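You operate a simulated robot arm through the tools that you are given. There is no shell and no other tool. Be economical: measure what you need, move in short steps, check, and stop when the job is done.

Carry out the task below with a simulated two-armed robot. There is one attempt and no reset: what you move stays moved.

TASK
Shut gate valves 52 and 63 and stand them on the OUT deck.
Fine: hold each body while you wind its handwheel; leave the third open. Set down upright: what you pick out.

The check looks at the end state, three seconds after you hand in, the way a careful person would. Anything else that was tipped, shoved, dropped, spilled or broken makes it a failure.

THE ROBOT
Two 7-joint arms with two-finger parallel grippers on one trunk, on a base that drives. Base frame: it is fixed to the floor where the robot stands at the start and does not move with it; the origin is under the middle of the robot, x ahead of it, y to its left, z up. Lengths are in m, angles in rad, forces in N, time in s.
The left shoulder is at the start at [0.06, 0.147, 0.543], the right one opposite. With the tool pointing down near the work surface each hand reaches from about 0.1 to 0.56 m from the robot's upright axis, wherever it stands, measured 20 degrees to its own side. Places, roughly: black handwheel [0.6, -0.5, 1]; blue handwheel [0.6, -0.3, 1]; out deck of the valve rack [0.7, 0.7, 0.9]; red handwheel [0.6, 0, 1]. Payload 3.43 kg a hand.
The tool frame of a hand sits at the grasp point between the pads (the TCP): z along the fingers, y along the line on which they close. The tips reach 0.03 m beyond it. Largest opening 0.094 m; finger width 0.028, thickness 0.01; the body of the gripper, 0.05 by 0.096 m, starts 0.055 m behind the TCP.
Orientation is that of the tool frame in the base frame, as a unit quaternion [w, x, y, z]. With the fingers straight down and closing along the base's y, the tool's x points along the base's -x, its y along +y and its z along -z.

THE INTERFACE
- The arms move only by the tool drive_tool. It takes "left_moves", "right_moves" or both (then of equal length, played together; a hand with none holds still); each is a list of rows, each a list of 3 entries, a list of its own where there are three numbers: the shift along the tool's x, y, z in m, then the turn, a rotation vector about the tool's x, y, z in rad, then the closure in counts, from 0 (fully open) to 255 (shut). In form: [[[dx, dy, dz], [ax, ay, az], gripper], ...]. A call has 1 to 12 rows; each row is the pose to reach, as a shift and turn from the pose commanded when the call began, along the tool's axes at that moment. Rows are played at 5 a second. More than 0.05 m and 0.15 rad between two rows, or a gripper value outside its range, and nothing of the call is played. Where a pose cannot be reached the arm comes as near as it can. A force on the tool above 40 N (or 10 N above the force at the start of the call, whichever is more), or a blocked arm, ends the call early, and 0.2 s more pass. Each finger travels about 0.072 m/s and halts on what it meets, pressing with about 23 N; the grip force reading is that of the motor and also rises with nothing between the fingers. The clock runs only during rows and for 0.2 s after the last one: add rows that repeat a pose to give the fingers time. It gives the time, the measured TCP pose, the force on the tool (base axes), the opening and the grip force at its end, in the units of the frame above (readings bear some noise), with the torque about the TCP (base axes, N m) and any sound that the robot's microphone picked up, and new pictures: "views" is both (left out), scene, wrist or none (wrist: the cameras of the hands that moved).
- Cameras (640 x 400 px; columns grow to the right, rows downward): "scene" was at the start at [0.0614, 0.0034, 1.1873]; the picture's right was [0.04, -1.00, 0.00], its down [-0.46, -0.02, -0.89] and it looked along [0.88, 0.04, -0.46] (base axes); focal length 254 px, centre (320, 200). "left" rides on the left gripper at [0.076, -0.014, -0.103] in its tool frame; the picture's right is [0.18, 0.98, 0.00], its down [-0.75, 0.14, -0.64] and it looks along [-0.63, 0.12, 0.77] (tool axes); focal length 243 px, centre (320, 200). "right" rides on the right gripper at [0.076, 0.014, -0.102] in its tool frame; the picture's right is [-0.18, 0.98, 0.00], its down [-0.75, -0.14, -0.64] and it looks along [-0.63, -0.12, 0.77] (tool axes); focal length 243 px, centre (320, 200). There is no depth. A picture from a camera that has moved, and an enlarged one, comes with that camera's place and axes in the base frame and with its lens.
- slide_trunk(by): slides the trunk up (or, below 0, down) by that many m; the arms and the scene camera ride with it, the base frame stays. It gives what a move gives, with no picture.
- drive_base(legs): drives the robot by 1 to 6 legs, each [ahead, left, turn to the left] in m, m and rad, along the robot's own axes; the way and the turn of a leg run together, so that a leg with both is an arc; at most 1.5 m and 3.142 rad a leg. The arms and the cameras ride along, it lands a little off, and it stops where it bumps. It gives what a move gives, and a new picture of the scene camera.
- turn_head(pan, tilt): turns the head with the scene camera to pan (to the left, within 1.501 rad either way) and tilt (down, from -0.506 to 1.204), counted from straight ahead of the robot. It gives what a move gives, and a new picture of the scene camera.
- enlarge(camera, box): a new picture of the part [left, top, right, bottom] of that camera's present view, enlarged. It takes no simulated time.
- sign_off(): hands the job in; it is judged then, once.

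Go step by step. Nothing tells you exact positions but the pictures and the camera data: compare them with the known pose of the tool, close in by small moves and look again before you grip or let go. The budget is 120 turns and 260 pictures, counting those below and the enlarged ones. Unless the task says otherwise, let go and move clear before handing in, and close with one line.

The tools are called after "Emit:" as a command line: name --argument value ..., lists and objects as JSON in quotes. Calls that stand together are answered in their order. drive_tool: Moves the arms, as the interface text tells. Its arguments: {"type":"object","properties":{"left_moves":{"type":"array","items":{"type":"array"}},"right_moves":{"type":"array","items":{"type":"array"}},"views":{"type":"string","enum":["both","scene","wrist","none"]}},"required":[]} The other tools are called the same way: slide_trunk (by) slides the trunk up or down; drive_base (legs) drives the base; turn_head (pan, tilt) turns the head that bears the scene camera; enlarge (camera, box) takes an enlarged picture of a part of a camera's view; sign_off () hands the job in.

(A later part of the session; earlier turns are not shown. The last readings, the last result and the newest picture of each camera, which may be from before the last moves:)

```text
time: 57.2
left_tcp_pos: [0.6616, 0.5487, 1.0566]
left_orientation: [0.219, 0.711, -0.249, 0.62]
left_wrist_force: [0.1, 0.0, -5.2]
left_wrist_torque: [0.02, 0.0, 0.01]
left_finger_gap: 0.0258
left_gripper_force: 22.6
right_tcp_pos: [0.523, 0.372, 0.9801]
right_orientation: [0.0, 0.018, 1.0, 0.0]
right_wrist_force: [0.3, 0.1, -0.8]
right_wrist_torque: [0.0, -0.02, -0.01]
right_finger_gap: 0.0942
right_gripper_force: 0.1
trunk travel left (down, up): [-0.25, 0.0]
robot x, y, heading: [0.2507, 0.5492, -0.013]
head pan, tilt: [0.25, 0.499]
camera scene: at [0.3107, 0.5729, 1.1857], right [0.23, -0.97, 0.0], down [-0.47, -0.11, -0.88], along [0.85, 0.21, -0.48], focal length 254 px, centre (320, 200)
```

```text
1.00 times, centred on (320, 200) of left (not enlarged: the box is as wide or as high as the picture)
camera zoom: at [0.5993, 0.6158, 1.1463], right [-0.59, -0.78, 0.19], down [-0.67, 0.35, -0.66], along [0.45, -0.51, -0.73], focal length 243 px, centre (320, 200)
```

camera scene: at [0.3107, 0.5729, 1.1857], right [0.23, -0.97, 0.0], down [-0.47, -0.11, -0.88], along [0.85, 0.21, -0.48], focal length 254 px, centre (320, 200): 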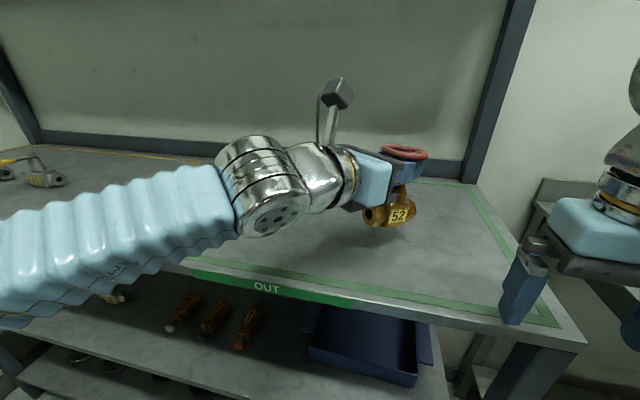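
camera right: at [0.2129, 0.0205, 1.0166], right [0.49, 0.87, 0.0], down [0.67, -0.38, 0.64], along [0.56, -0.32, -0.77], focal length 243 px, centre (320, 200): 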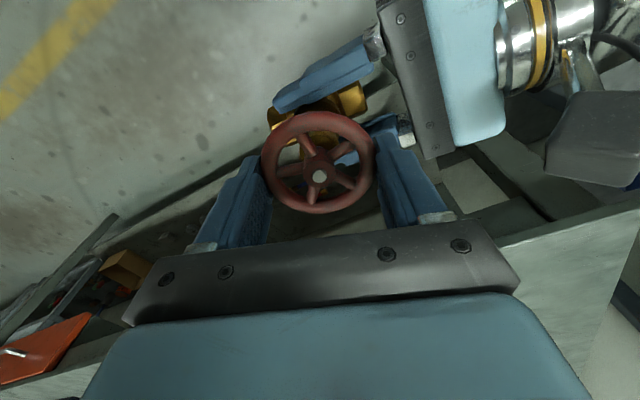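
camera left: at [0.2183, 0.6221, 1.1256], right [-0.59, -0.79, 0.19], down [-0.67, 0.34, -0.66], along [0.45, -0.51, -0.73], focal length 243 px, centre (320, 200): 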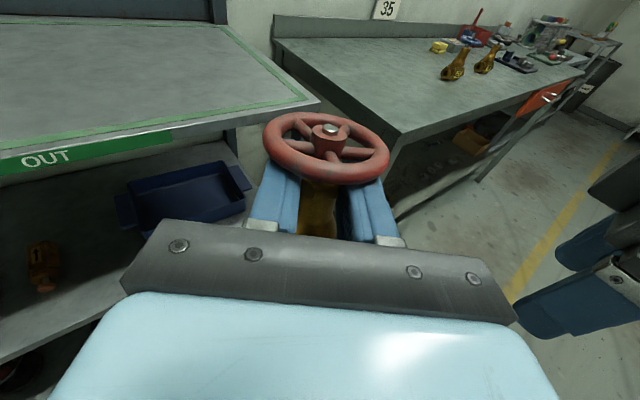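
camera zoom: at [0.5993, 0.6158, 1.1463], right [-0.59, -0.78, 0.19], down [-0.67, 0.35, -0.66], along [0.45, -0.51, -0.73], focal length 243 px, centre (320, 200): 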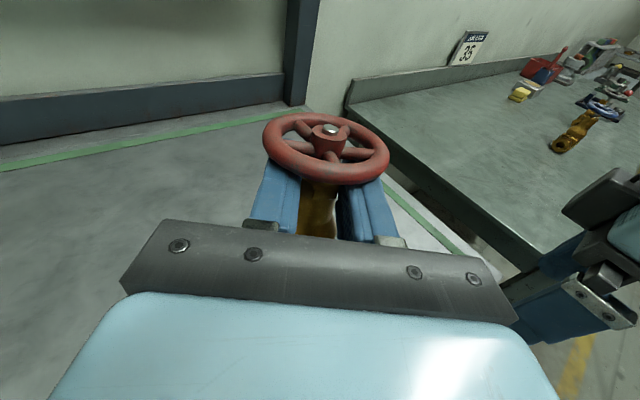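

Valve is over the OUT zone. Lower gently, watching the force.

Emit:
drive_tool --left_moves '[[[-0.01, 0, 0.0014], [0, 0, 0], 255], [[-0.02, 0, 0.0027], [0, 0, 0], 255], [[-0.03, 0, 0.0041], [0, 0, 0], 255], [[-0.037, 0, 0.005], [0, 0, 0], 255], [[-0.037, 0, 0.005], [0, 0, 0], 255]]' --views "scene"

Emit:
enlarge --camera "scene" --box '[320, 130, 480, 240]'

```text
time: 58.4
left_tcp_pos: [0.6626, 0.5482, 1.0193]
left_orientation: [0.218, 0.712, -0.248, 0.62]
left_wrist_force: [0.0, 0.6, -5.0]
left_wrist_torque: [0.01, -0.02, 0.01]
left_finger_gap: 0.0259
left_gripper_force: 23.7
right_tcp_pos: [0.5234, 0.3723, 0.9802]
right_orientation: [0.0, 0.018, 1.0, 0.0]
right_wrist_force: [0.6, -0.5, 0.2]
right_wrist_torque: [0.0, -0.03, 0.04]
right_finger_gap: 0.0941
right_gripper_force: 0.2
trunk travel left (down, up): [-0.25, 0.0]
robot x, y, heading: [0.2528, 0.5509, -0.017]
head pan, tilt: [0.25, 0.499]
camera scene: at [0.3108, 0.5729, 1.1857], right [0.23, -0.97, 0.0], down [-0.47, -0.11, -0.88], along [0.85, 0.21, -0.48], focal length 254 px, centre (320, 200)
```

scene: 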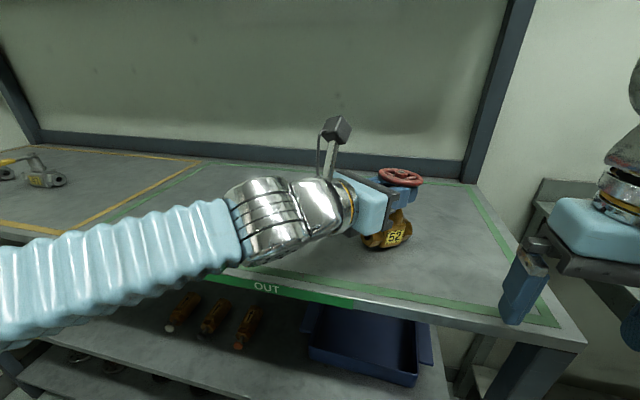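

```text
3.64 times, centred on (400, 185) of scene
camera zoom: at [0.3108, 0.5729, 1.1857], right [0.23, -0.97, 0.0], down [-0.47, -0.11, -0.88], along [0.85, 0.21, -0.48], focal length 923 px, centre (29, 254)
```

zoom: 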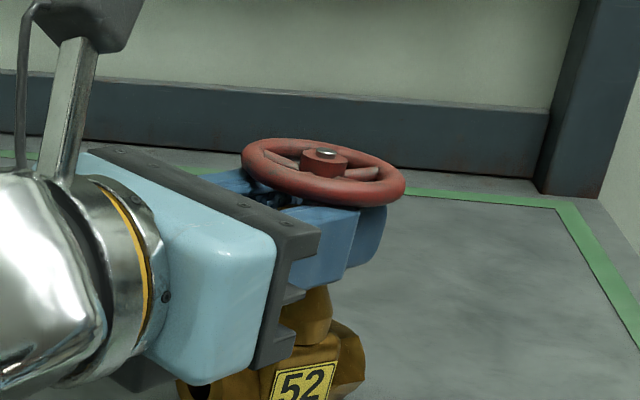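

Upright within a few degrees. Keep lowering in small steps until contact.

Emit:
drive_tool --left_moves '[[[-0.004, 0, 0.0005], [0, 0, 0], 255], [[-0.008, 0, 0.0011], [0, 0, 0], 255], [[-0.012, 0, 0.0016], [0, 0, 0], 255], [[-0.012, 0, 0.0016], [0, 0, 0], 255]]' --views "none"

```text
time: 59.4
left_tcp_pos: [0.66, 0.5479, 1.0088]
left_orientation: [0.219, 0.71, -0.248, 0.622]
left_wrist_force: [-4.2, 4.5, 20.7]
left_wrist_torque: [0.32, -0.31, 0.11]
left_finger_gap: 0.0262
left_gripper_force: 22.8
right_tcp_pos: [0.5212, 0.373, 0.9804]
right_orientation: [0.001, 0.018, 1.0, 0.0]
right_wrist_force: [0.0, 0.4, -0.6]
right_wrist_torque: [0.03, 0.03, 0.01]
right_finger_gap: 0.0938
right_gripper_force: 0.0
trunk travel left (down, up): [-0.25, 0.0]
robot x, y, heading: [0.2534, 0.5537, -0.019]
head pan, tilt: [0.25, 0.499]
```

Contact. Ease up 2 mm, open slowly and look before withdrawing.

Emit:
drive_tool --left_moves '[[[0.002, 0, 0], [0, 0, 0], 255], [[0.002, 0, 0], [0, 0, 0], 170], [[0.002, 0, 0], [0, 0, 0], 140], [[0.002, 0, 0], [0, 0, 0], 80], [[0.002, 0, 0], [0, 0, 0], 0], [[0.002, 0, 0], [0, 0, 0], 0]]' --views "both"

Emit:
enlarge --camera "scene" --box '[320, 140, 480, 260]'

```text
time: 60.8
left_tcp_pos: [0.6625, 0.547, 1.0089]
left_orientation: [0.218, 0.712, -0.248, 0.62]
left_wrist_force: [-0.6, -0.5, -0.3]
left_wrist_torque: [0.02, 0.01, -0.01]
left_finger_gap: 0.094
left_gripper_force: 0.1
right_tcp_pos: [0.5226, 0.3702, 0.9812]
right_orientation: [0.0, 0.019, 1.0, 0.0]
right_wrist_force: [-0.1, 0.5, 0.0]
right_wrist_torque: [-0.02, -0.03, 0.01]
right_finger_gap: 0.0942
right_gripper_force: 0.1
trunk travel left (down, up): [-0.25, 0.0]
robot x, y, heading: [0.2521, 0.5568, -0.016]
head pan, tilt: [0.25, 0.499]
camera scene: at [0.3105, 0.5729, 1.1858], right [0.23, -0.97, 0.0], down [-0.47, -0.11, -0.88], along [0.85, 0.21, -0.48], focal length 254 px, centre (320, 200)
camera left: at [0.5997, 0.6157, 1.0989], right [-0.59, -0.78, 0.19], down [-0.67, 0.35, -0.66], along [0.45, -0.51, -0.73], focal length 243 px, centre (320, 200)
```

scene: 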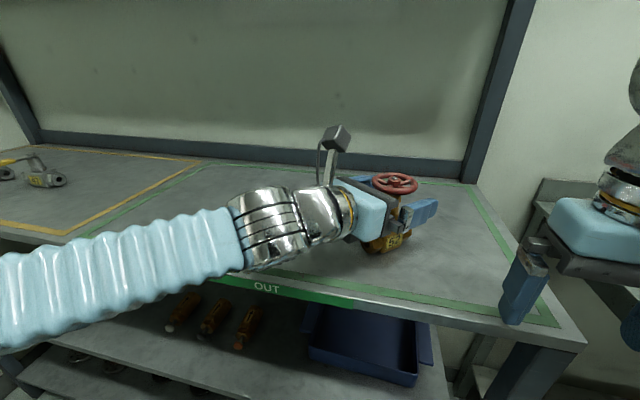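
left: 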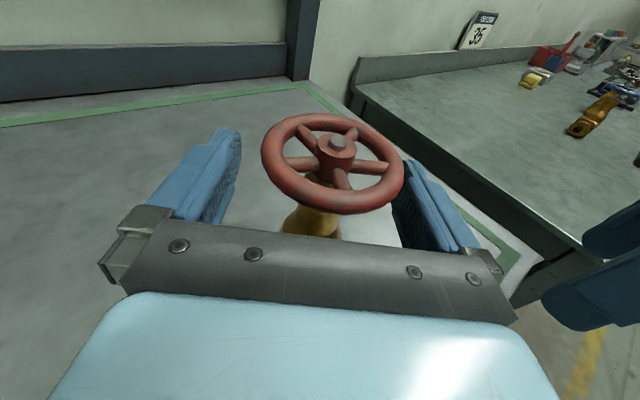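

```text
3.33 times, centred on (400, 200) of scene
camera zoom: at [0.3105, 0.5729, 1.1858], right [0.23, -0.97, 0.0], down [-0.47, -0.11, -0.88], along [0.85, 0.21, -0.48], focal length 846 px, centre (53, 200)
```

zoom: 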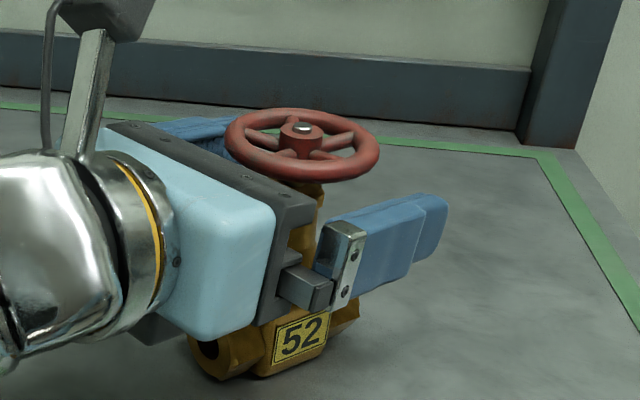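

Valve 52 stands upright and free. Withdraw the left hand horizontally.

Emit:
drive_tool --left_moves '[[[-0.0054, 0, -0.039], [0, 0, 0], 0], [[-0.0107, 0, -0.079], [0, 0, 0], 0], [[-0.016, 0, -0.118], [0, 0, 0], 0], [[-0.016, 0, -0.118], [0, 0, 0], 0]]' --views "scene"

Emit:
enlarge --camera "scene" --box '[320, 140, 480, 260]'

```text
time: 61.8
left_tcp_pos: [0.5696, 0.6243, 1.0077]
left_orientation: [0.218, 0.712, -0.247, 0.62]
left_wrist_force: [-0.4, 0.2, -0.4]
left_wrist_torque: [0.01, 0.01, 0.0]
left_finger_gap: 0.0939
left_gripper_force: 0.0
right_tcp_pos: [0.5214, 0.3726, 0.9799]
right_orientation: [0.0, 0.018, 1.0, 0.0]
right_wrist_force: [0.5, -0.2, -0.4]
right_wrist_torque: [-0.02, -0.01, -0.01]
right_finger_gap: 0.0942
right_gripper_force: 0.1
trunk travel left (down, up): [-0.25, 0.0]
robot x, y, heading: [0.2515, 0.5515, -0.014]
head pan, tilt: [0.25, 0.499]
camera scene: at [0.3104, 0.5731, 1.1858], right [0.23, -0.97, 0.0], down [-0.47, -0.11, -0.88], along [0.85, 0.21, -0.48], focal length 254 px, centre (320, 200)
```

scene: 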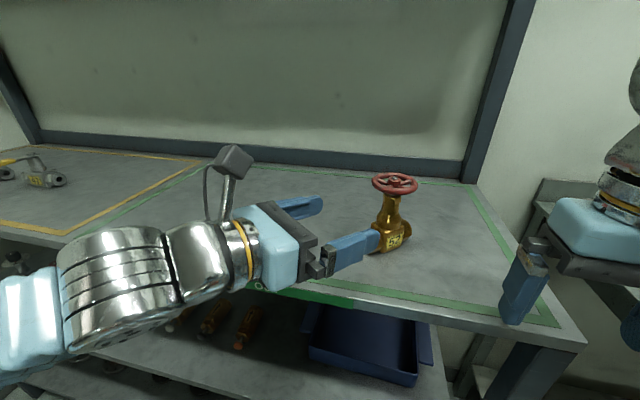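

```text
3.33 times, centred on (400, 200) of scene
camera zoom: at [0.3104, 0.5731, 1.1858], right [0.23, -0.97, 0.0], down [-0.47, -0.11, -0.88], along [0.85, 0.21, -0.48], focal length 846 px, centre (53, 200)
```

zoom: 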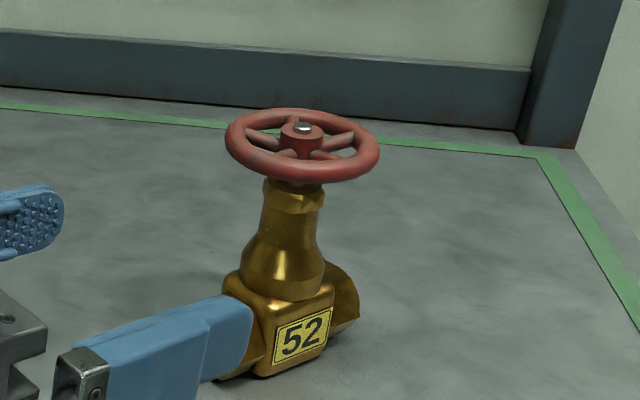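

Valve 52 is done. Now back off and drive to valve 63, keeping the left hand pointing forward-right so that no re-yaw is needed later.

Emit:
drive_base --legs '[[-0.42, 0, 0], [0, -0.82, 0.014]]'

Emit:
turn_head --pan 0.0 --tilt 0.5

```text
time: 68.6
left_tcp_pos: [0.1343, -0.2177, 1.0073]
left_orientation: [0.213, 0.714, -0.241, 0.622]
left_wrist_force: [-0.5, -0.6, 0.3]
left_wrist_torque: [0.0, 0.01, -0.01]
left_finger_gap: 0.0939
left_gripper_force: 0.0
right_tcp_pos: [0.093, -0.4701, 0.98]
right_orientation: [-0.001, 0.008, 1.0, 0.0]
right_wrist_force: [0.5, 0.6, 0.3]
right_wrist_torque: [0.02, 0.03, -0.05]
right_finger_gap: 0.0938
right_gripper_force: 0.1
trunk travel left (down, up): [-0.25, 0.0]
robot x, y, heading: [-0.1837, -0.2967, 0.007]
head pan, tilt: [0.25, 0.499]
camera scene: at [-0.1236, -0.2742, 1.1858], right [0.25, -0.97, 0.0], down [-0.46, -0.12, -0.88], along [0.85, 0.22, -0.48], focal length 254 px, centre (320, 200)
```

scene: 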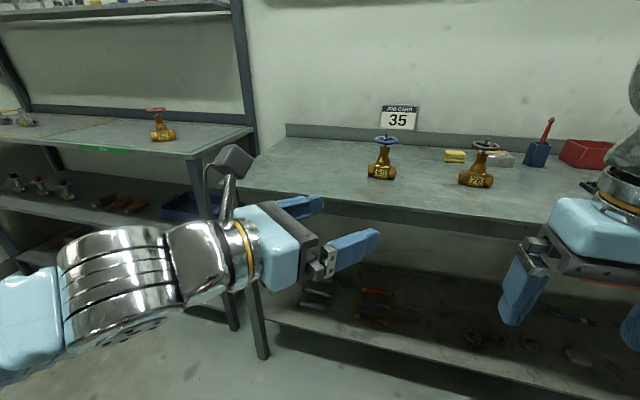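

```text
time: 69.3
left_tcp_pos: [0.1358, -0.2164, 1.0088]
left_orientation: [0.212, 0.714, -0.241, 0.622]
left_wrist_force: [-0.4, -0.5, 0.0]
left_wrist_torque: [0.0, -0.01, -0.02]
left_finger_gap: 0.0943
left_gripper_force: 0.0
right_tcp_pos: [0.0923, -0.4712, 0.9806]
right_orientation: [0.0, 0.008, 1.0, 0.0]
right_wrist_force: [1.2, -0.5, 0.1]
right_wrist_torque: [0.0, -0.02, -0.02]
right_finger_gap: 0.0941
right_gripper_force: 0.2
trunk travel left (down, up): [-0.25, 0.0]
robot x, y, heading: [-0.1839, -0.2965, 0.009]
head pan, tilt: [0.0, 0.499]
camera scene: at [-0.1206, -0.2967, 1.1858], right [0.01, -1.0, 0.0], down [-0.48, 0.0, -0.88], along [0.88, 0.01, -0.48], focal length 254 px, centre (320, 200)
```

scene: 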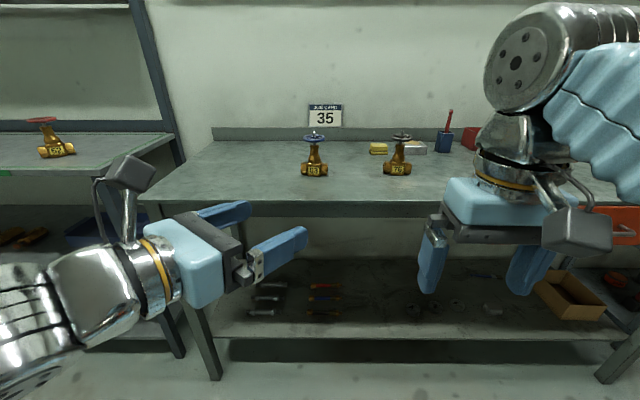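

63 is at about [0.61, -0.272]. Drive ahead to the bench.

Emit:
drive_base --legs '[[0.335, 0, 0]]'

Emit:
enlarge --camera "left" --box '[0, 0, 640, 400]'

```text
time: 71.5
left_tcp_pos: [0.4694, -0.2142, 1.0075]
left_orientation: [0.213, 0.714, -0.241, 0.622]
left_wrist_force: [0.5, -0.8, 0.5]
left_wrist_torque: [-0.02, -0.02, -0.03]
left_finger_gap: 0.0943
left_gripper_force: 0.0
right_tcp_pos: [0.4283, -0.4684, 0.9805]
right_orientation: [0.0, 0.008, 1.0, 0.0]
right_wrist_force: [0.2, 0.3, 0.2]
right_wrist_torque: [-0.03, -0.02, 0.02]
right_finger_gap: 0.0941
right_gripper_force: 0.1
trunk travel left (down, up): [-0.25, 0.0]
robot x, y, heading: [0.1571, -0.2937, 0.013]
head pan, tilt: [0.0, 0.499]
camera scene: at [0.2144, -0.2943, 1.1858], right [0.01, -1.0, 0.0], down [-0.48, 0.0, -0.88], along [0.88, 0.01, -0.48], focal length 254 px, centre (320, 200)
```

scene: 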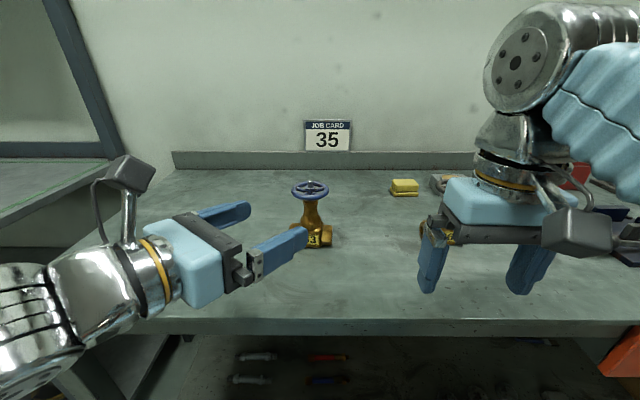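

```text
1.00 times, centred on (320, 200) of left (not enlarged: the box is as wide or as high as the picture)
camera zoom: at [0.4057, -0.1482, 1.0976], right [-0.58, -0.8, 0.19], down [-0.67, 0.33, -0.66], along [0.46, -0.51, -0.73], focal length 243 px, centre (320, 200)
```

zoom: 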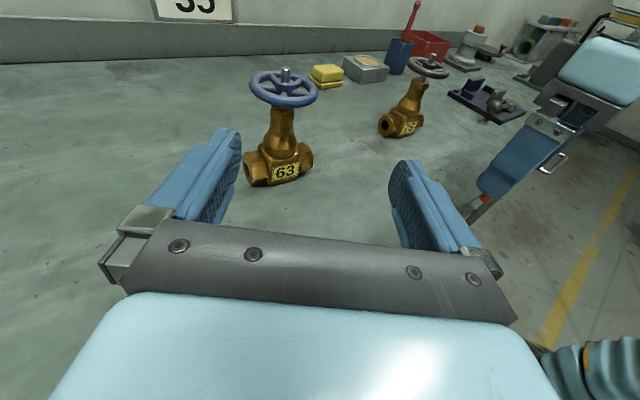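

Lower and align the left hand with the valve's neck.

Emit:
drive_tool --left_moves '[[[-0.023, -0.012, 0.0031], [0, 0, 0], 0], [[-0.045, -0.024, 0.0062], [0, 0, 0], 0], [[-0.068, -0.036, 0.0093], [0, 0, 0], 0], [[-0.068, -0.036, 0.0093], [0, 0, 0], 0]]' --views "both"

```text
time: 72.5
left_tcp_pos: [0.4926, -0.188, 0.9384]
left_orientation: [0.213, 0.714, -0.241, 0.622]
left_wrist_force: [0.3, -1.3, -0.5]
left_wrist_torque: [-0.05, 0.02, -0.01]
left_finger_gap: 0.094
left_gripper_force: 0.1
right_tcp_pos: [0.4285, -0.4684, 0.9813]
right_orientation: [0.0, 0.008, 1.0, 0.0]
right_wrist_force: [1.1, -0.6, 0.9]
right_wrist_torque: [0.01, -0.01, 0.0]
right_finger_gap: 0.094
right_gripper_force: 0.2
trunk travel left (down, up): [-0.25, 0.0]
robot x, y, heading: [0.1538, -0.2941, 0.005]
head pan, tilt: [0.0, 0.499]
camera scene: at [0.2146, -0.2942, 1.1858], right [0.01, -1.0, 0.0], down [-0.48, 0.0, -0.88], along [0.88, 0.01, -0.48], focal length 254 px, centre (320, 200)
camera left: at [0.4278, -0.121, 1.0284], right [-0.58, -0.8, 0.19], down [-0.67, 0.33, -0.66], along [0.46, -0.51, -0.73], focal length 243 px, centre (320, 200)
```

scene: 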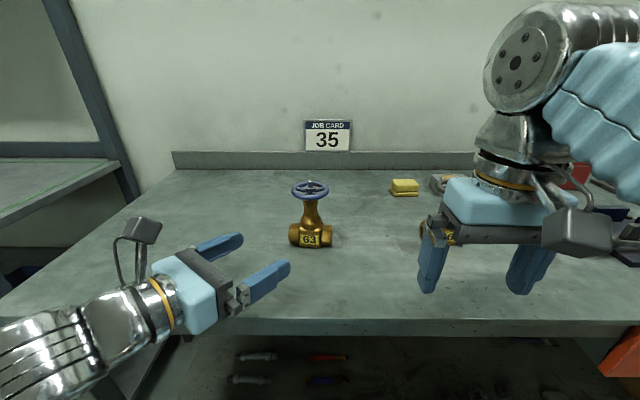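
left: 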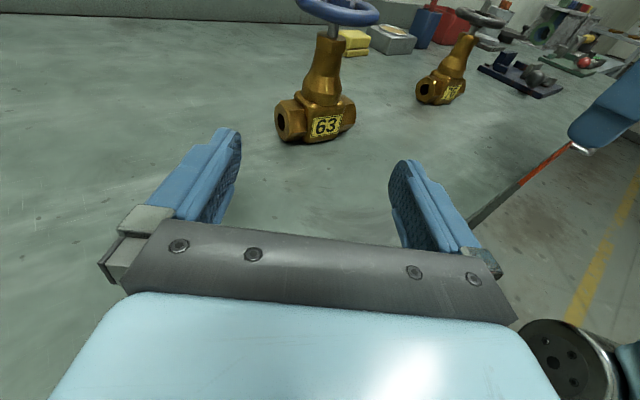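

Aligned. Advance 136 mm to straddle the bonnet.

Emit:
drive_tool --left_moves '[[[0.0046, 0, 0.034], [0, 0, 0], 0], [[0.0092, 0, 0.068], [0, 0, 0], 0], [[0.0138, 0, 0.102], [0, 0, 0], 0], [[0.0184, 0, 0.135], [0, 0, 0], 0], [[0.0184, 0, 0.135], [0, 0, 0], 0]]' --views "both"

```text
time: 73.8
left_tcp_pos: [0.6021, -0.2706, 0.9393]
left_orientation: [0.212, 0.714, -0.24, 0.623]
left_wrist_force: [0.5, 0.0, 0.2]
left_wrist_torque: [0.01, -0.01, 0.05]
left_finger_gap: 0.0941
left_gripper_force: 0.0
right_tcp_pos: [0.4278, -0.469, 0.981]
right_orientation: [0.0, 0.009, 1.0, 0.0]
right_wrist_force: [1.2, -0.9, 0.0]
right_wrist_torque: [0.01, 0.01, 0.01]
right_finger_gap: 0.0943
right_gripper_force: 0.0
trunk travel left (down, up): [-0.25, 0.0]
robot x, y, heading: [0.1481, -0.2945, 0.007]
head pan, tilt: [0.0, 0.499]
camera scene: at [0.2148, -0.2944, 1.1857], right [0.01, -1.0, 0.0], down [-0.48, 0.0, -0.88], along [0.88, 0.01, -0.48], focal length 254 px, centre (320, 200)
camera left: at [0.5371, -0.2041, 1.0281], right [-0.58, -0.79, 0.19], down [-0.67, 0.34, -0.66], along [0.46, -0.51, -0.73], focal length 243 px, centre (320, 200)
```

scene: 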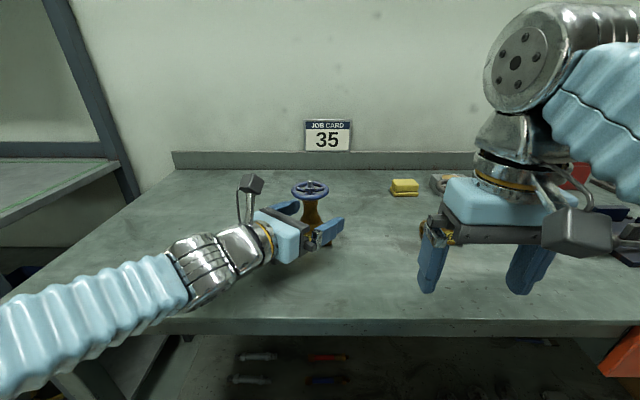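
left: 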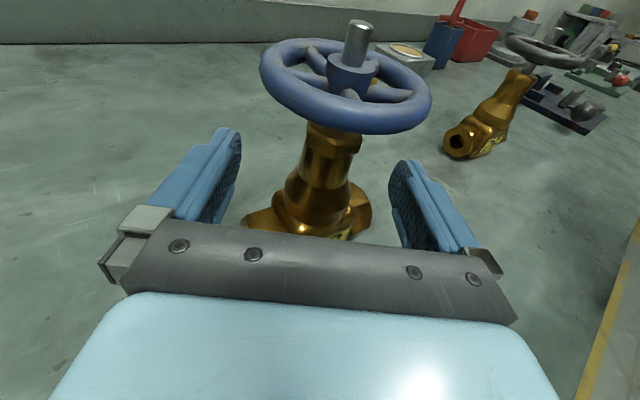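

Well placed. Close on the bonnet and lift slightly.

Emit:
drive_tool --left_moves '[[[0, 0, 0], [0, 0, 0], 100], [[0, 0, 0], [0, 0, 0], 180], [[0, 0, 0], [0, 0, 0], 255], [[0, 0, 0], [0, 0, 0], 255], [[0, 0, 0], [0, 0, 0], 255]]' --views "none"

Emit:
drive_tool --left_moves '[[[0.01, 0, -0.0014], [0, 0, 0], 255], [[0.02, 0, -0.0027], [0, 0, 0], 255], [[0.035, 0, -0.0048], [0, 0, 0], 255], [[0.05, 0, -0.0068], [0, 0, 0], 255], [[0.05, 0, -0.0068], [0, 0, 0], 255]]' --views "both"

```text
time: 75.0
left_tcp_pos: [0.6001, -0.2706, 0.9398]
left_orientation: [0.212, 0.713, -0.241, 0.623]
left_wrist_force: [-0.8, -6.0, 11.5]
left_wrist_torque: [-0.25, -0.18, -0.13]
left_finger_gap: 0.0372
left_gripper_force: 22.7
right_tcp_pos: [0.4284, -0.4695, 0.9818]
right_orientation: [0.001, 0.008, 1.0, 0.0]
right_wrist_force: [-0.3, 0.3, -0.1]
right_wrist_torque: [0.03, 0.0, 0.0]
right_finger_gap: 0.0938
right_gripper_force: 0.2
trunk travel left (down, up): [-0.25, 0.0]
robot x, y, heading: [0.1531, -0.2933, 0.011]
head pan, tilt: [0.0, 0.499]
```

```text
time: 76.2
left_tcp_pos: [0.6008, -0.2688, 0.9899]
left_orientation: [0.211, 0.715, -0.24, 0.622]
left_wrist_force: [-0.3, 0.4, -4.8]
left_wrist_torque: [0.03, 0.05, 0.02]
left_finger_gap: 0.0316
left_gripper_force: 23.6
right_tcp_pos: [0.4277, -0.4672, 0.9802]
right_orientation: [0.001, 0.008, 1.0, 0.0]
right_wrist_force: [-0.2, -0.5, -0.3]
right_wrist_torque: [0.04, 0.02, -0.02]
right_finger_gap: 0.0939
right_gripper_force: 0.1
trunk travel left (down, up): [-0.25, 0.0]
robot x, y, heading: [0.1519, -0.2958, 0.01]
head pan, tilt: [0.0, 0.499]
camera scene: at [0.2148, -0.2943, 1.1857], right [0.01, -1.0, 0.0], down [-0.48, 0.0, -0.88], along [0.88, 0.01, -0.48], focal length 254 px, centre (320, 200)
camera left: at [0.5368, -0.2022, 1.0788], right [-0.58, -0.8, 0.19], down [-0.68, 0.33, -0.66], along [0.46, -0.5, -0.73], focal length 243 px, centre (320, 200)
```

scene: 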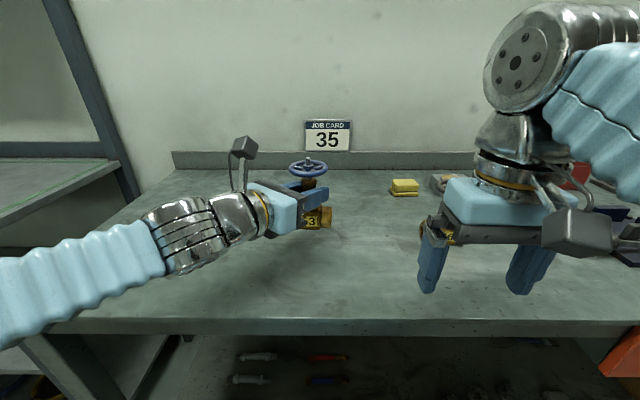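
left: 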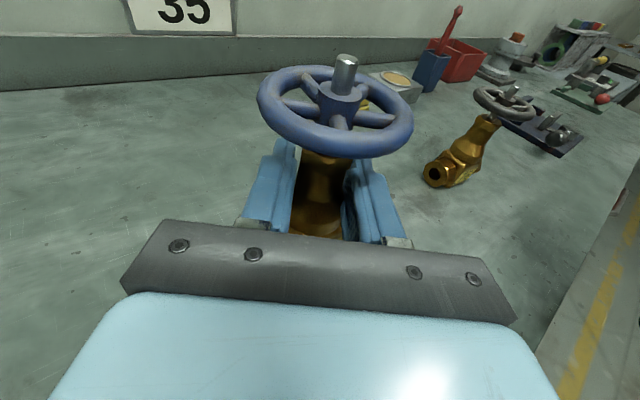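

Held securely (gap 32 mm, like last time). Back away from the bench.

Emit:
drive_base --legs '[[-0.28, 0, 0]]'

Emit:
drive_tool --left_moves '[[[-0.032, 0, 0.0044], [0, 0, 0], 255], [[-0.064, 0, 0.0087], [0, 0, 0], 255], [[-0.096, 0, 0.013], [0, 0, 0], 255], [[-0.129, 0, 0.0175], [0, 0, 0], 255], [[-0.129, 0, 0.0175], [0, 0, 0], 255]]' --views "both"

```text
time: 78.1
left_tcp_pos: [0.3145, -0.273, 0.9891]
left_orientation: [0.213, 0.714, -0.241, 0.621]
left_wrist_force: [0.4, 0.7, -4.3]
left_wrist_torque: [0.02, -0.01, 0.01]
left_finger_gap: 0.0312
left_gripper_force: 22.2
right_tcp_pos: [0.1431, -0.4714, 0.9808]
right_orientation: [0.0, 0.009, 1.0, 0.0]
right_wrist_force: [-0.3, -0.1, 0.1]
right_wrist_torque: [0.02, 0.04, -0.02]
right_finger_gap: 0.094
right_gripper_force: 0.1
trunk travel left (down, up): [-0.25, 0.0]
robot x, y, heading: [-0.1319, -0.2935, 0.004]
head pan, tilt: [0.0, 0.499]
camera scene: at [-0.0705, -0.2963, 1.1857], right [0.01, -1.0, 0.0], down [-0.48, 0.0, -0.88], along [0.88, 0.0, -0.48], focal length 254 px, centre (320, 200)
```

scene: 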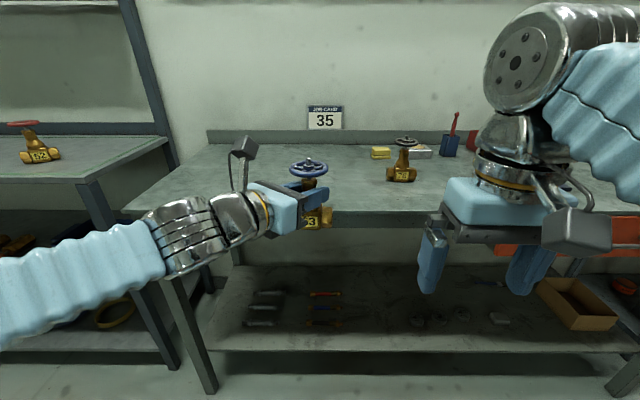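

```text
time: 79.3
left_tcp_pos: [0.3175, -0.2753, 0.8566]
left_orientation: [0.213, 0.714, -0.241, 0.622]
left_wrist_force: [0.2, 0.4, -5.2]
left_wrist_torque: [0.02, 0.04, -0.01]
left_finger_gap: 0.0299
left_gripper_force: 22.6
left hand out of reach, approached as far as the arm can: row 1
right_tcp_pos: [0.1425, -0.4685, 0.9807]
right_orientation: [0.0, 0.009, 1.0, 0.0]
right_wrist_force: [0.5, 0.8, -0.4]
right_wrist_torque: [-0.01, 0.01, 0.0]
right_finger_gap: 0.0938
right_gripper_force: 0.0
trunk travel left (down, up): [-0.25, 0.0]
robot x, y, heading: [-0.1329, -0.2984, 0.004]
head pan, tilt: [0.0, 0.499]
camera scene: at [-0.0704, -0.2962, 1.1857], right [0.01, -1.0, 0.0], down [-0.48, 0.0, -0.88], along [0.88, 0.0, -0.48], focal length 254 px, centre (320, 200)
camera left: at [0.2539, -0.208, 0.9465], right [-0.58, -0.79, 0.19], down [-0.67, 0.34, -0.66], along [0.46, -0.51, -0.73], focal length 243 px, centre (320, 200)
```

scene: 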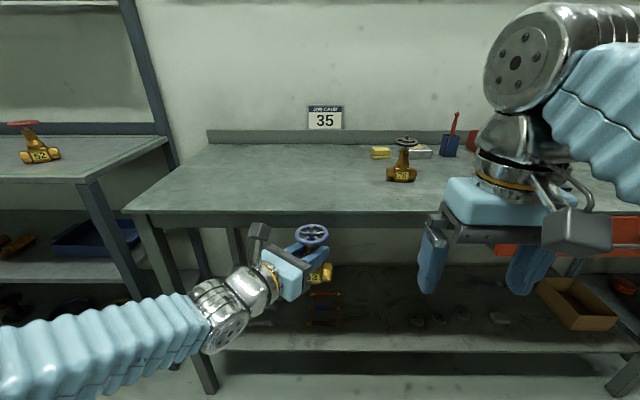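
left: 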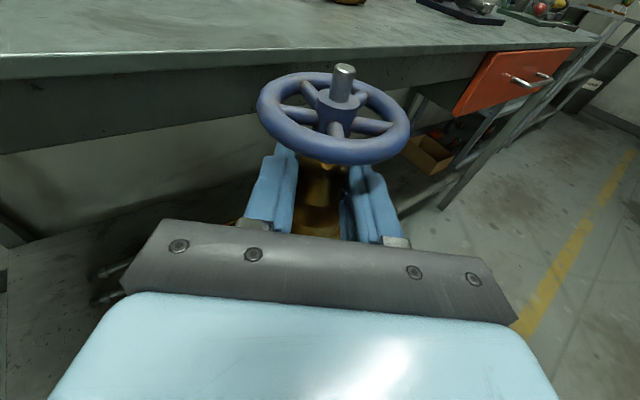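

Wheel of 63 reads [0.324, -0.280, 0.894]. Bring the right hand above it with a 99° yaw as starting angle.

Emit:
drive_tool --right_moves '[[[-0.015, 0.016, 0], [0, 0, -0.144], 0], [[-0.03, 0.032, 0], [0, 0, -0.288], 0], [[-0.045, 0.048, 0], [0, 0, -0.432], 0], [[-0.06, 0.063, 0], [0, 0, -0.576], 0], [[-0.075, 0.079, 0], [0, 0, -0.72], 0], [[-0.09, 0.095, 0], [0, 0, -0.864], 0], [[-0.105, 0.111, 0], [0, 0, -1.008], 0], [[-0.12, 0.127, 0], [0, 0, -1.152], 0], [[-0.135, 0.143, 0], [0, 0, -1.296], 0], [[-0.15, 0.158, 0], [0, 0, -1.44], 0], [[-0.165, 0.174, 0], [0, 0, -1.584], 0], [[-0.18, 0.19, 0], [0, 0, -1.73], 0]]' --views "both"

```text
time: 81.9
left_tcp_pos: [0.3206, -0.2726, 0.8549]
left_orientation: [0.214, 0.716, -0.239, 0.621]
left_wrist_force: [0.9, 1.9, -5.5]
left_wrist_torque: [0.01, -0.04, -0.12]
left_finger_gap: 0.0296
left_gripper_force: 23.1
right_tcp_pos: [0.3086, -0.2966, 0.9607]
right_orientation: [0.002, 0.755, -0.655, -0.001]
right_wrist_force: [0.4, 1.3, 0.0]
right_wrist_torque: [-0.1, 0.04, 0.01]
right_finger_gap: 0.0939
right_gripper_force: 0.0
right hand out of reach, approached as far as the arm can: row 10, 11, 12
trunk travel left (down, up): [-0.25, 0.0]
robot x, y, heading: [-0.1317, -0.2954, 0.008]
head pan, tilt: [0.0, 0.499]
camera scene: at [-0.0675, -0.2939, 1.1854], right [0.01, -1.0, 0.0], down [-0.48, 0.0, -0.88], along [0.88, 0.0, -0.48], focal length 254 px, centre (320, 200)
camera right: at [0.3062, -0.3749, 1.063], right [-1.0, 0.04, 0.0], down [0.03, 0.77, 0.64], along [0.03, 0.64, -0.77], focal length 243 px, centre (320, 200)
```

scene: 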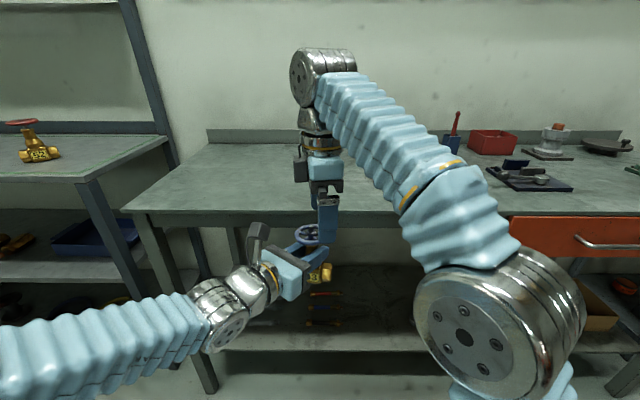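
right: 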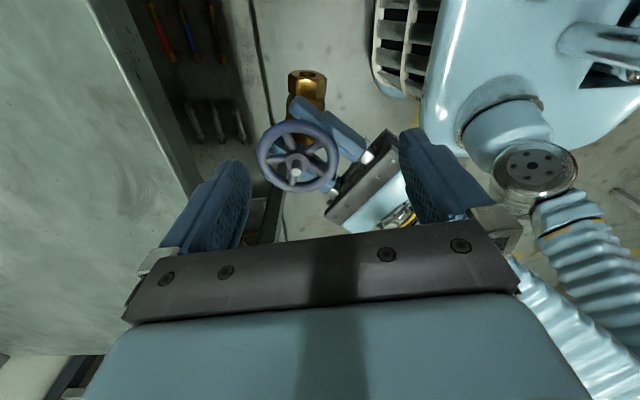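

Shift to centre over the wheel and descend partway.

Emit:
drive_tool --right_moves '[[[-0.0184, -0.0233, 0], [0, 0, 0], 0], [[-0.0184, -0.0233, 0], [0, 0, 0], 0], [[-0.0184, -0.0233, 0.015], [0, 0, 0], 0], [[-0.0184, -0.0233, 0.03], [0, 0, 0], 0], [[-0.0184, -0.0233, 0.03], [0, 0, 0], 0]]' --views "both"

```text
time: 83.1
left_tcp_pos: [0.3194, -0.2742, 0.8577]
left_orientation: [0.213, 0.715, -0.241, 0.621]
left_wrist_force: [-1.1, 0.5, -4.8]
left_wrist_torque: [-0.01, 0.0, 0.0]
left_finger_gap: 0.0297
left_gripper_force: 23.1
right_tcp_pos: [0.3244, -0.2779, 0.9326]
right_orientation: [0.0, 0.755, -0.655, 0.0]
right_wrist_force: [-0.6, -0.4, -1.4]
right_wrist_torque: [-0.03, -0.04, 0.01]
right_finger_gap: 0.0938
right_gripper_force: 0.1
right hand out of reach, approached as far as the arm can: row 1, 2
trunk travel left (down, up): [-0.25, 0.0]
robot x, y, heading: [-0.1344, -0.2949, 0.007]
head pan, tilt: [0.0, 0.499]
camera scene: at [-0.0706, -0.2963, 1.1857], right [0.01, -1.0, 0.0], down [-0.48, 0.0, -0.88], along [0.88, 0.0, -0.48], focal length 254 px, centre (320, 200)
camera right: at [0.3217, -0.3574, 1.0353], right [-1.0, 0.04, 0.0], down [0.03, 0.77, 0.64], along [0.03, 0.64, -0.77], focal length 243 px, centre (320, 200)
```

scene: 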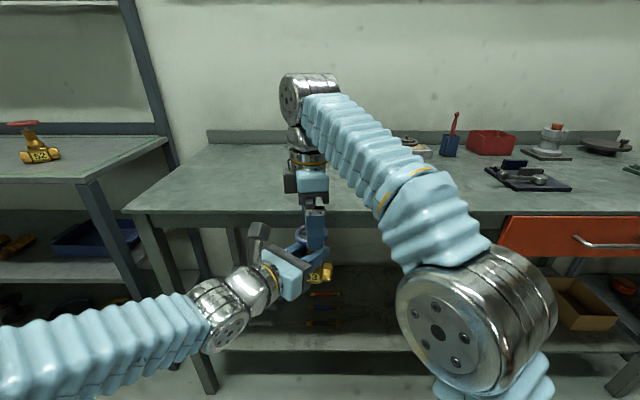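
right: 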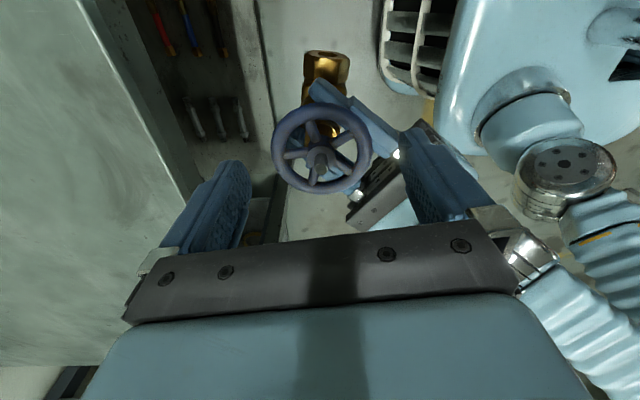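

Centred. Lower onto the rim, close, and start the clockwise stroke.

Emit:
drive_tool --right_moves '[[[0, 0, 0.0236], [0, 0, 0], 20], [[0, 0, 0.0236], [0, 0, 0], 120], [[0, 0, 0.0236], [0, 0, 0], 255], [[0, 0, 0.0236], [0, 0, 0], 255], [[0, 0, 0.0236], [0, 0, 0.12], 255], [[0, 0, 0.0236], [0, 0, 0.25], 255], [[0, 0, 0.0236], [0, 0, 0.39], 255], [[0, 0, 0.0236], [0, 0, 0.53], 255], [[0, 0, 0.0236], [0, 0, 0.67], 255], [[0, 0, 0.0236], [0, 0, 0.81], 255]]' --views "both"

Emit:
enlarge --camera "left" --box '[0, 0, 640, 400]'

```text
time: 85.3
left_tcp_pos: [0.3184, -0.2746, 0.8568]
left_orientation: [0.212, 0.715, -0.241, 0.621]
left_wrist_force: [13.7, 13.9, -7.4]
left_wrist_torque: [-0.42, 0.41, 0.13]
left_finger_gap: 0.0294
left_gripper_force: 23.0
right_tcp_pos: [0.3248, -0.2777, 0.9081]
right_orientation: [0.0, -0.434, 0.901, -0.001]
right_wrist_force: [-12.7, -13.6, 2.1]
right_wrist_torque: [-0.22, 0.29, 0.0]
right_finger_gap: 0.0637
right_gripper_force: 23.3
trunk travel left (down, up): [-0.25, 0.0]
robot x, y, heading: [-0.137, -0.2972, 0.002]
head pan, tilt: [0.0, 0.499]
camera scene: at [-0.0706, -0.2963, 1.1857], right [0.01, -1.0, 0.0], down [-0.48, 0.0, -0.88], along [0.88, 0.0, -0.48], focal length 254 px, centre (320, 200)
camera right: at [0.2674, -0.3307, 1.0104], right [-0.65, 0.76, 0.0], down [0.58, 0.5, 0.64], along [0.49, 0.42, -0.77], focal length 243 px, centre (320, 200)
```

scene: 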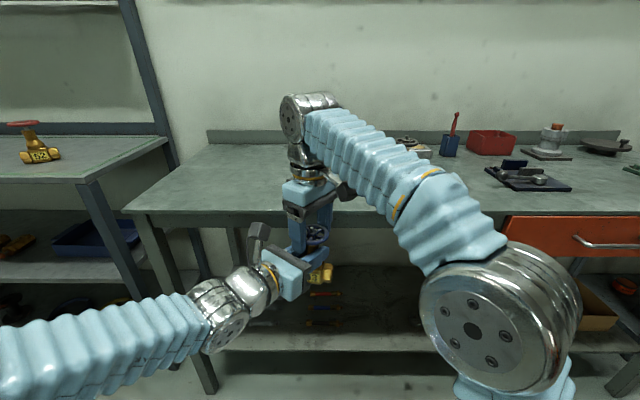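
right: 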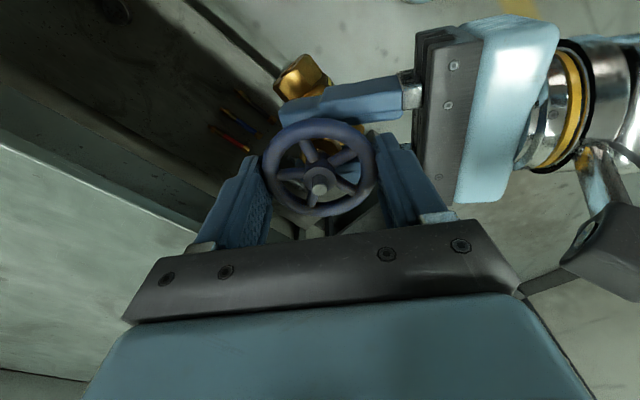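

```text
1.00 times, centred on (320, 200) of left (not enlarged: the box is as wide or as high as the picture)
camera zoom: at [0.2538, -0.2081, 0.9468], right [-0.58, -0.79, 0.19], down [-0.67, 0.34, -0.66], along [0.46, -0.51, -0.73], focal length 243 px, centre (320, 200)
```

zoom: 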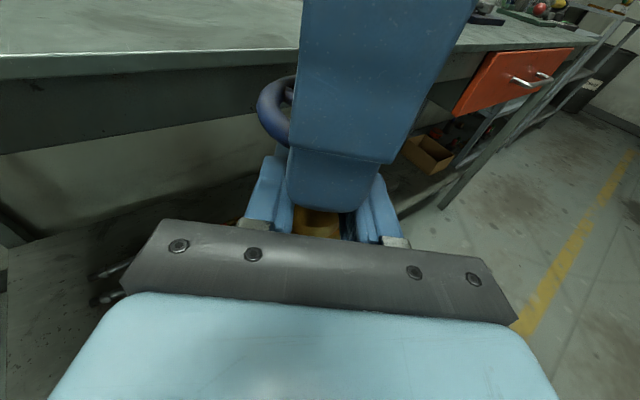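

The wheel turns. There's some sideways load, so shift the right hand 3 mm along it and continue the stroke.

Emit:
drive_tool --right_moves '[[[0.003, 0, 0], [0, 0, 0.1], 255], [[0.003, 0, 0], [0, 0, 0.24], 255], [[0.003, 0, 0], [0, 0, 0.38], 255], [[0.003, 0, 0], [0, 0, 0.52], 255], [[0.003, 0, 0], [0, 0, 0.66], 255], [[0.003, 0, 0], [0, 0, 0.8], 255], [[0.003, 0, 0], [0, 0, 0.94], 255], [[0.003, 0, 0], [0, 0, 1.08], 255], [[0.003, 0, 0], [0, 0, 1.2], 255]]' --views "wrist"

Emit:
enlarge --camera "left" --box '[0, 0, 640, 400]'

```text
time: 87.3
left_tcp_pos: [0.3157, -0.2741, 0.8572]
left_orientation: [0.213, 0.714, -0.242, 0.621]
left_wrist_force: [-19.3, -8.1, -5.9]
left_wrist_torque: [0.21, -0.57, -0.11]
left_finger_gap: 0.0295
left_gripper_force: 23.1
right_tcp_pos: [0.3235, -0.2796, 0.9078]
right_orientation: [0.0, 0.149, 0.989, 0.0]
right_wrist_force: [19.9, 7.2, 0.6]
right_wrist_torque: [0.22, -0.46, -0.02]
right_finger_gap: 0.0638
right_gripper_force: 22.7
trunk travel left (down, up): [-0.25, 0.0]
robot x, y, heading: [-0.1313, -0.2982, 0.01]
head pan, tilt: [0.0, 0.499]
camera right: at [0.2558, -0.2456, 1.0095], right [0.47, 0.88, 0.0], down [0.68, -0.36, 0.64], along [0.57, -0.3, -0.77], focal length 243 px, centre (320, 200)
```

right: 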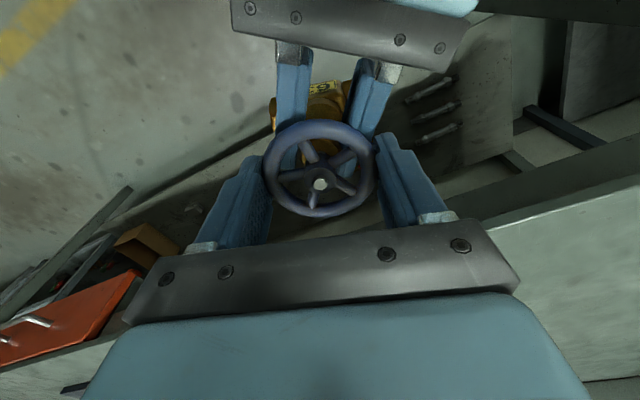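

```text
1.00 times, centred on (320, 200) of left (not enlarged: the box is as wide or as high as the picture)
camera zoom: at [0.2537, -0.2083, 0.9469], right [-0.58, -0.79, 0.19], down [-0.67, 0.34, -0.66], along [0.46, -0.51, -0.73], focal length 243 px, centre (320, 200)
```

zoom: 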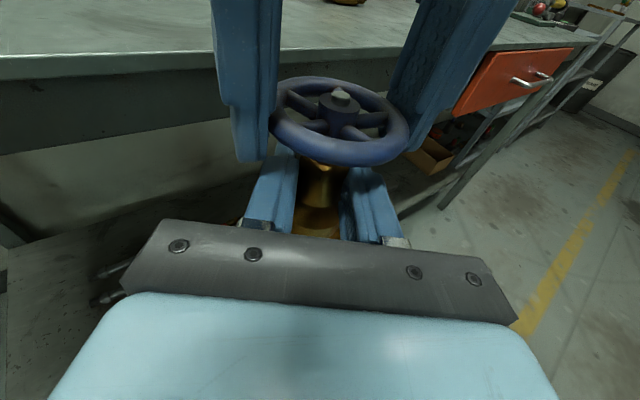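

Nearly there (2.0 rad so far, stem nearly flush). Relieve the side load and continue to the stop.

Emit:
drive_tool --right_moves '[[[-0.003, 0, 0], [0, 0, 0.1], 255], [[-0.003, 0, 0], [0, 0, 0.2], 255], [[-0.003, 0, 0], [0, 0, 0.3], 255], [[-0.003, 0, 0], [0, 0, 0.3], 255]]' --views "none"

Emit:
enlarge --camera "left" --box '[220, 40, 460, 190]'

```text
time: 88.3
left_tcp_pos: [0.3183, -0.2733, 0.8581]
left_orientation: [0.213, 0.714, -0.241, 0.622]
left_wrist_force: [7.0, -8.4, 2.4]
left_wrist_torque: [0.17, -0.17, -0.01]
left_finger_gap: 0.0281
left_gripper_force: 23.2
right_tcp_pos: [0.3257, -0.2807, 0.9089]
right_orientation: [-0.001, 0.294, 0.956, 0.0]
right_wrist_force: [-6.8, 8.6, -2.4]
right_wrist_torque: [0.24, 0.57, 0.03]
right_finger_gap: 0.0637
right_gripper_force: 23.1
trunk travel left (down, up): [-0.25, 0.0]
robot x, y, heading: [-0.1323, -0.2979, 0.005]
head pan, tilt: [0.0, 0.499]
```

```text
2.67 times, centred on (340, 115) of left
camera zoom: at [0.2542, -0.2077, 0.9474], right [-0.58, -0.79, 0.19], down [-0.67, 0.33, -0.66], along [0.46, -0.51, -0.73], focal length 647 px, centre (267, 427)
```

zoom: 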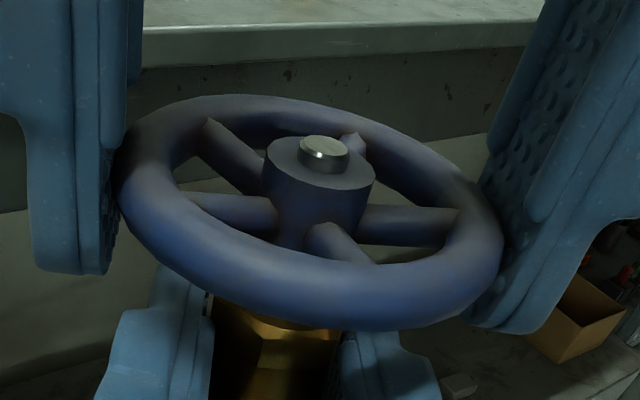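

No stop yet; continue in small increments.

Emit:
drive_tool --right_moves '[[[0, 0, 0], [0, 0, 0.1], 255], [[0, 0, 0], [0, 0, 0.2], 255], [[0, 0, 0], [0, 0, 0.3], 255], [[0, 0, 0], [0, 0, 0.3], 255]]' --views "scene"

Emit:
enlarge --camera "left" --box '[220, 40, 460, 190]'

```text
time: 89.3
left_tcp_pos: [0.3182, -0.2739, 0.8585]
left_orientation: [0.212, 0.714, -0.24, 0.623]
left_wrist_force: [1.1, 4.4, 16.3]
left_wrist_torque: [-0.23, -0.17, -0.19]
left_finger_gap: 0.0282
left_gripper_force: 23.4
right_tcp_pos: [0.3286, -0.2821, 0.9076]
right_orientation: [0.0, 0.435, 0.9, -0.002]
right_wrist_force: [0.1, -3.7, -15.3]
right_wrist_torque: [-0.05, 0.04, 0.21]
right_finger_gap: 0.064
right_gripper_force: 22.6
trunk travel left (down, up): [-0.25, 0.0]
robot x, y, heading: [-0.1314, -0.2953, 0.004]
head pan, tilt: [0.0, 0.499]
camera scene: at [-0.0706, -0.2963, 1.1857], right [0.01, -1.0, 0.0], down [-0.48, 0.0, -0.88], along [0.88, 0.0, -0.48], focal length 254 px, centre (320, 200)
```

scene: 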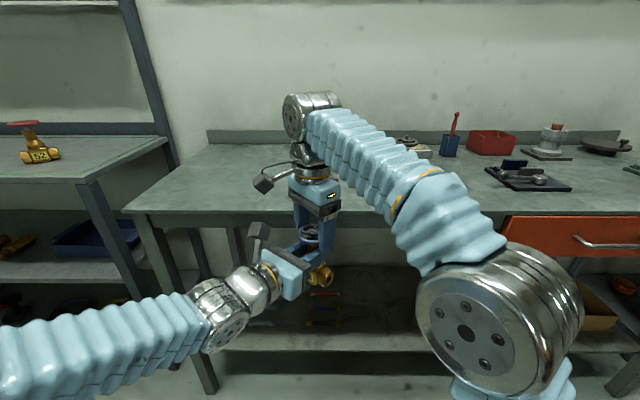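

```text
2.67 times, centred on (340, 115) of left
camera zoom: at [0.2539, -0.2079, 0.9475], right [-0.58, -0.79, 0.19], down [-0.67, 0.33, -0.66], along [0.46, -0.51, -0.73], focal length 647 px, centre (267, 427)
```

zoom: 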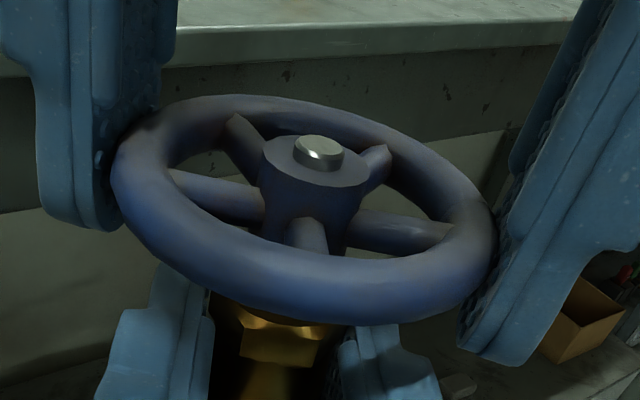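

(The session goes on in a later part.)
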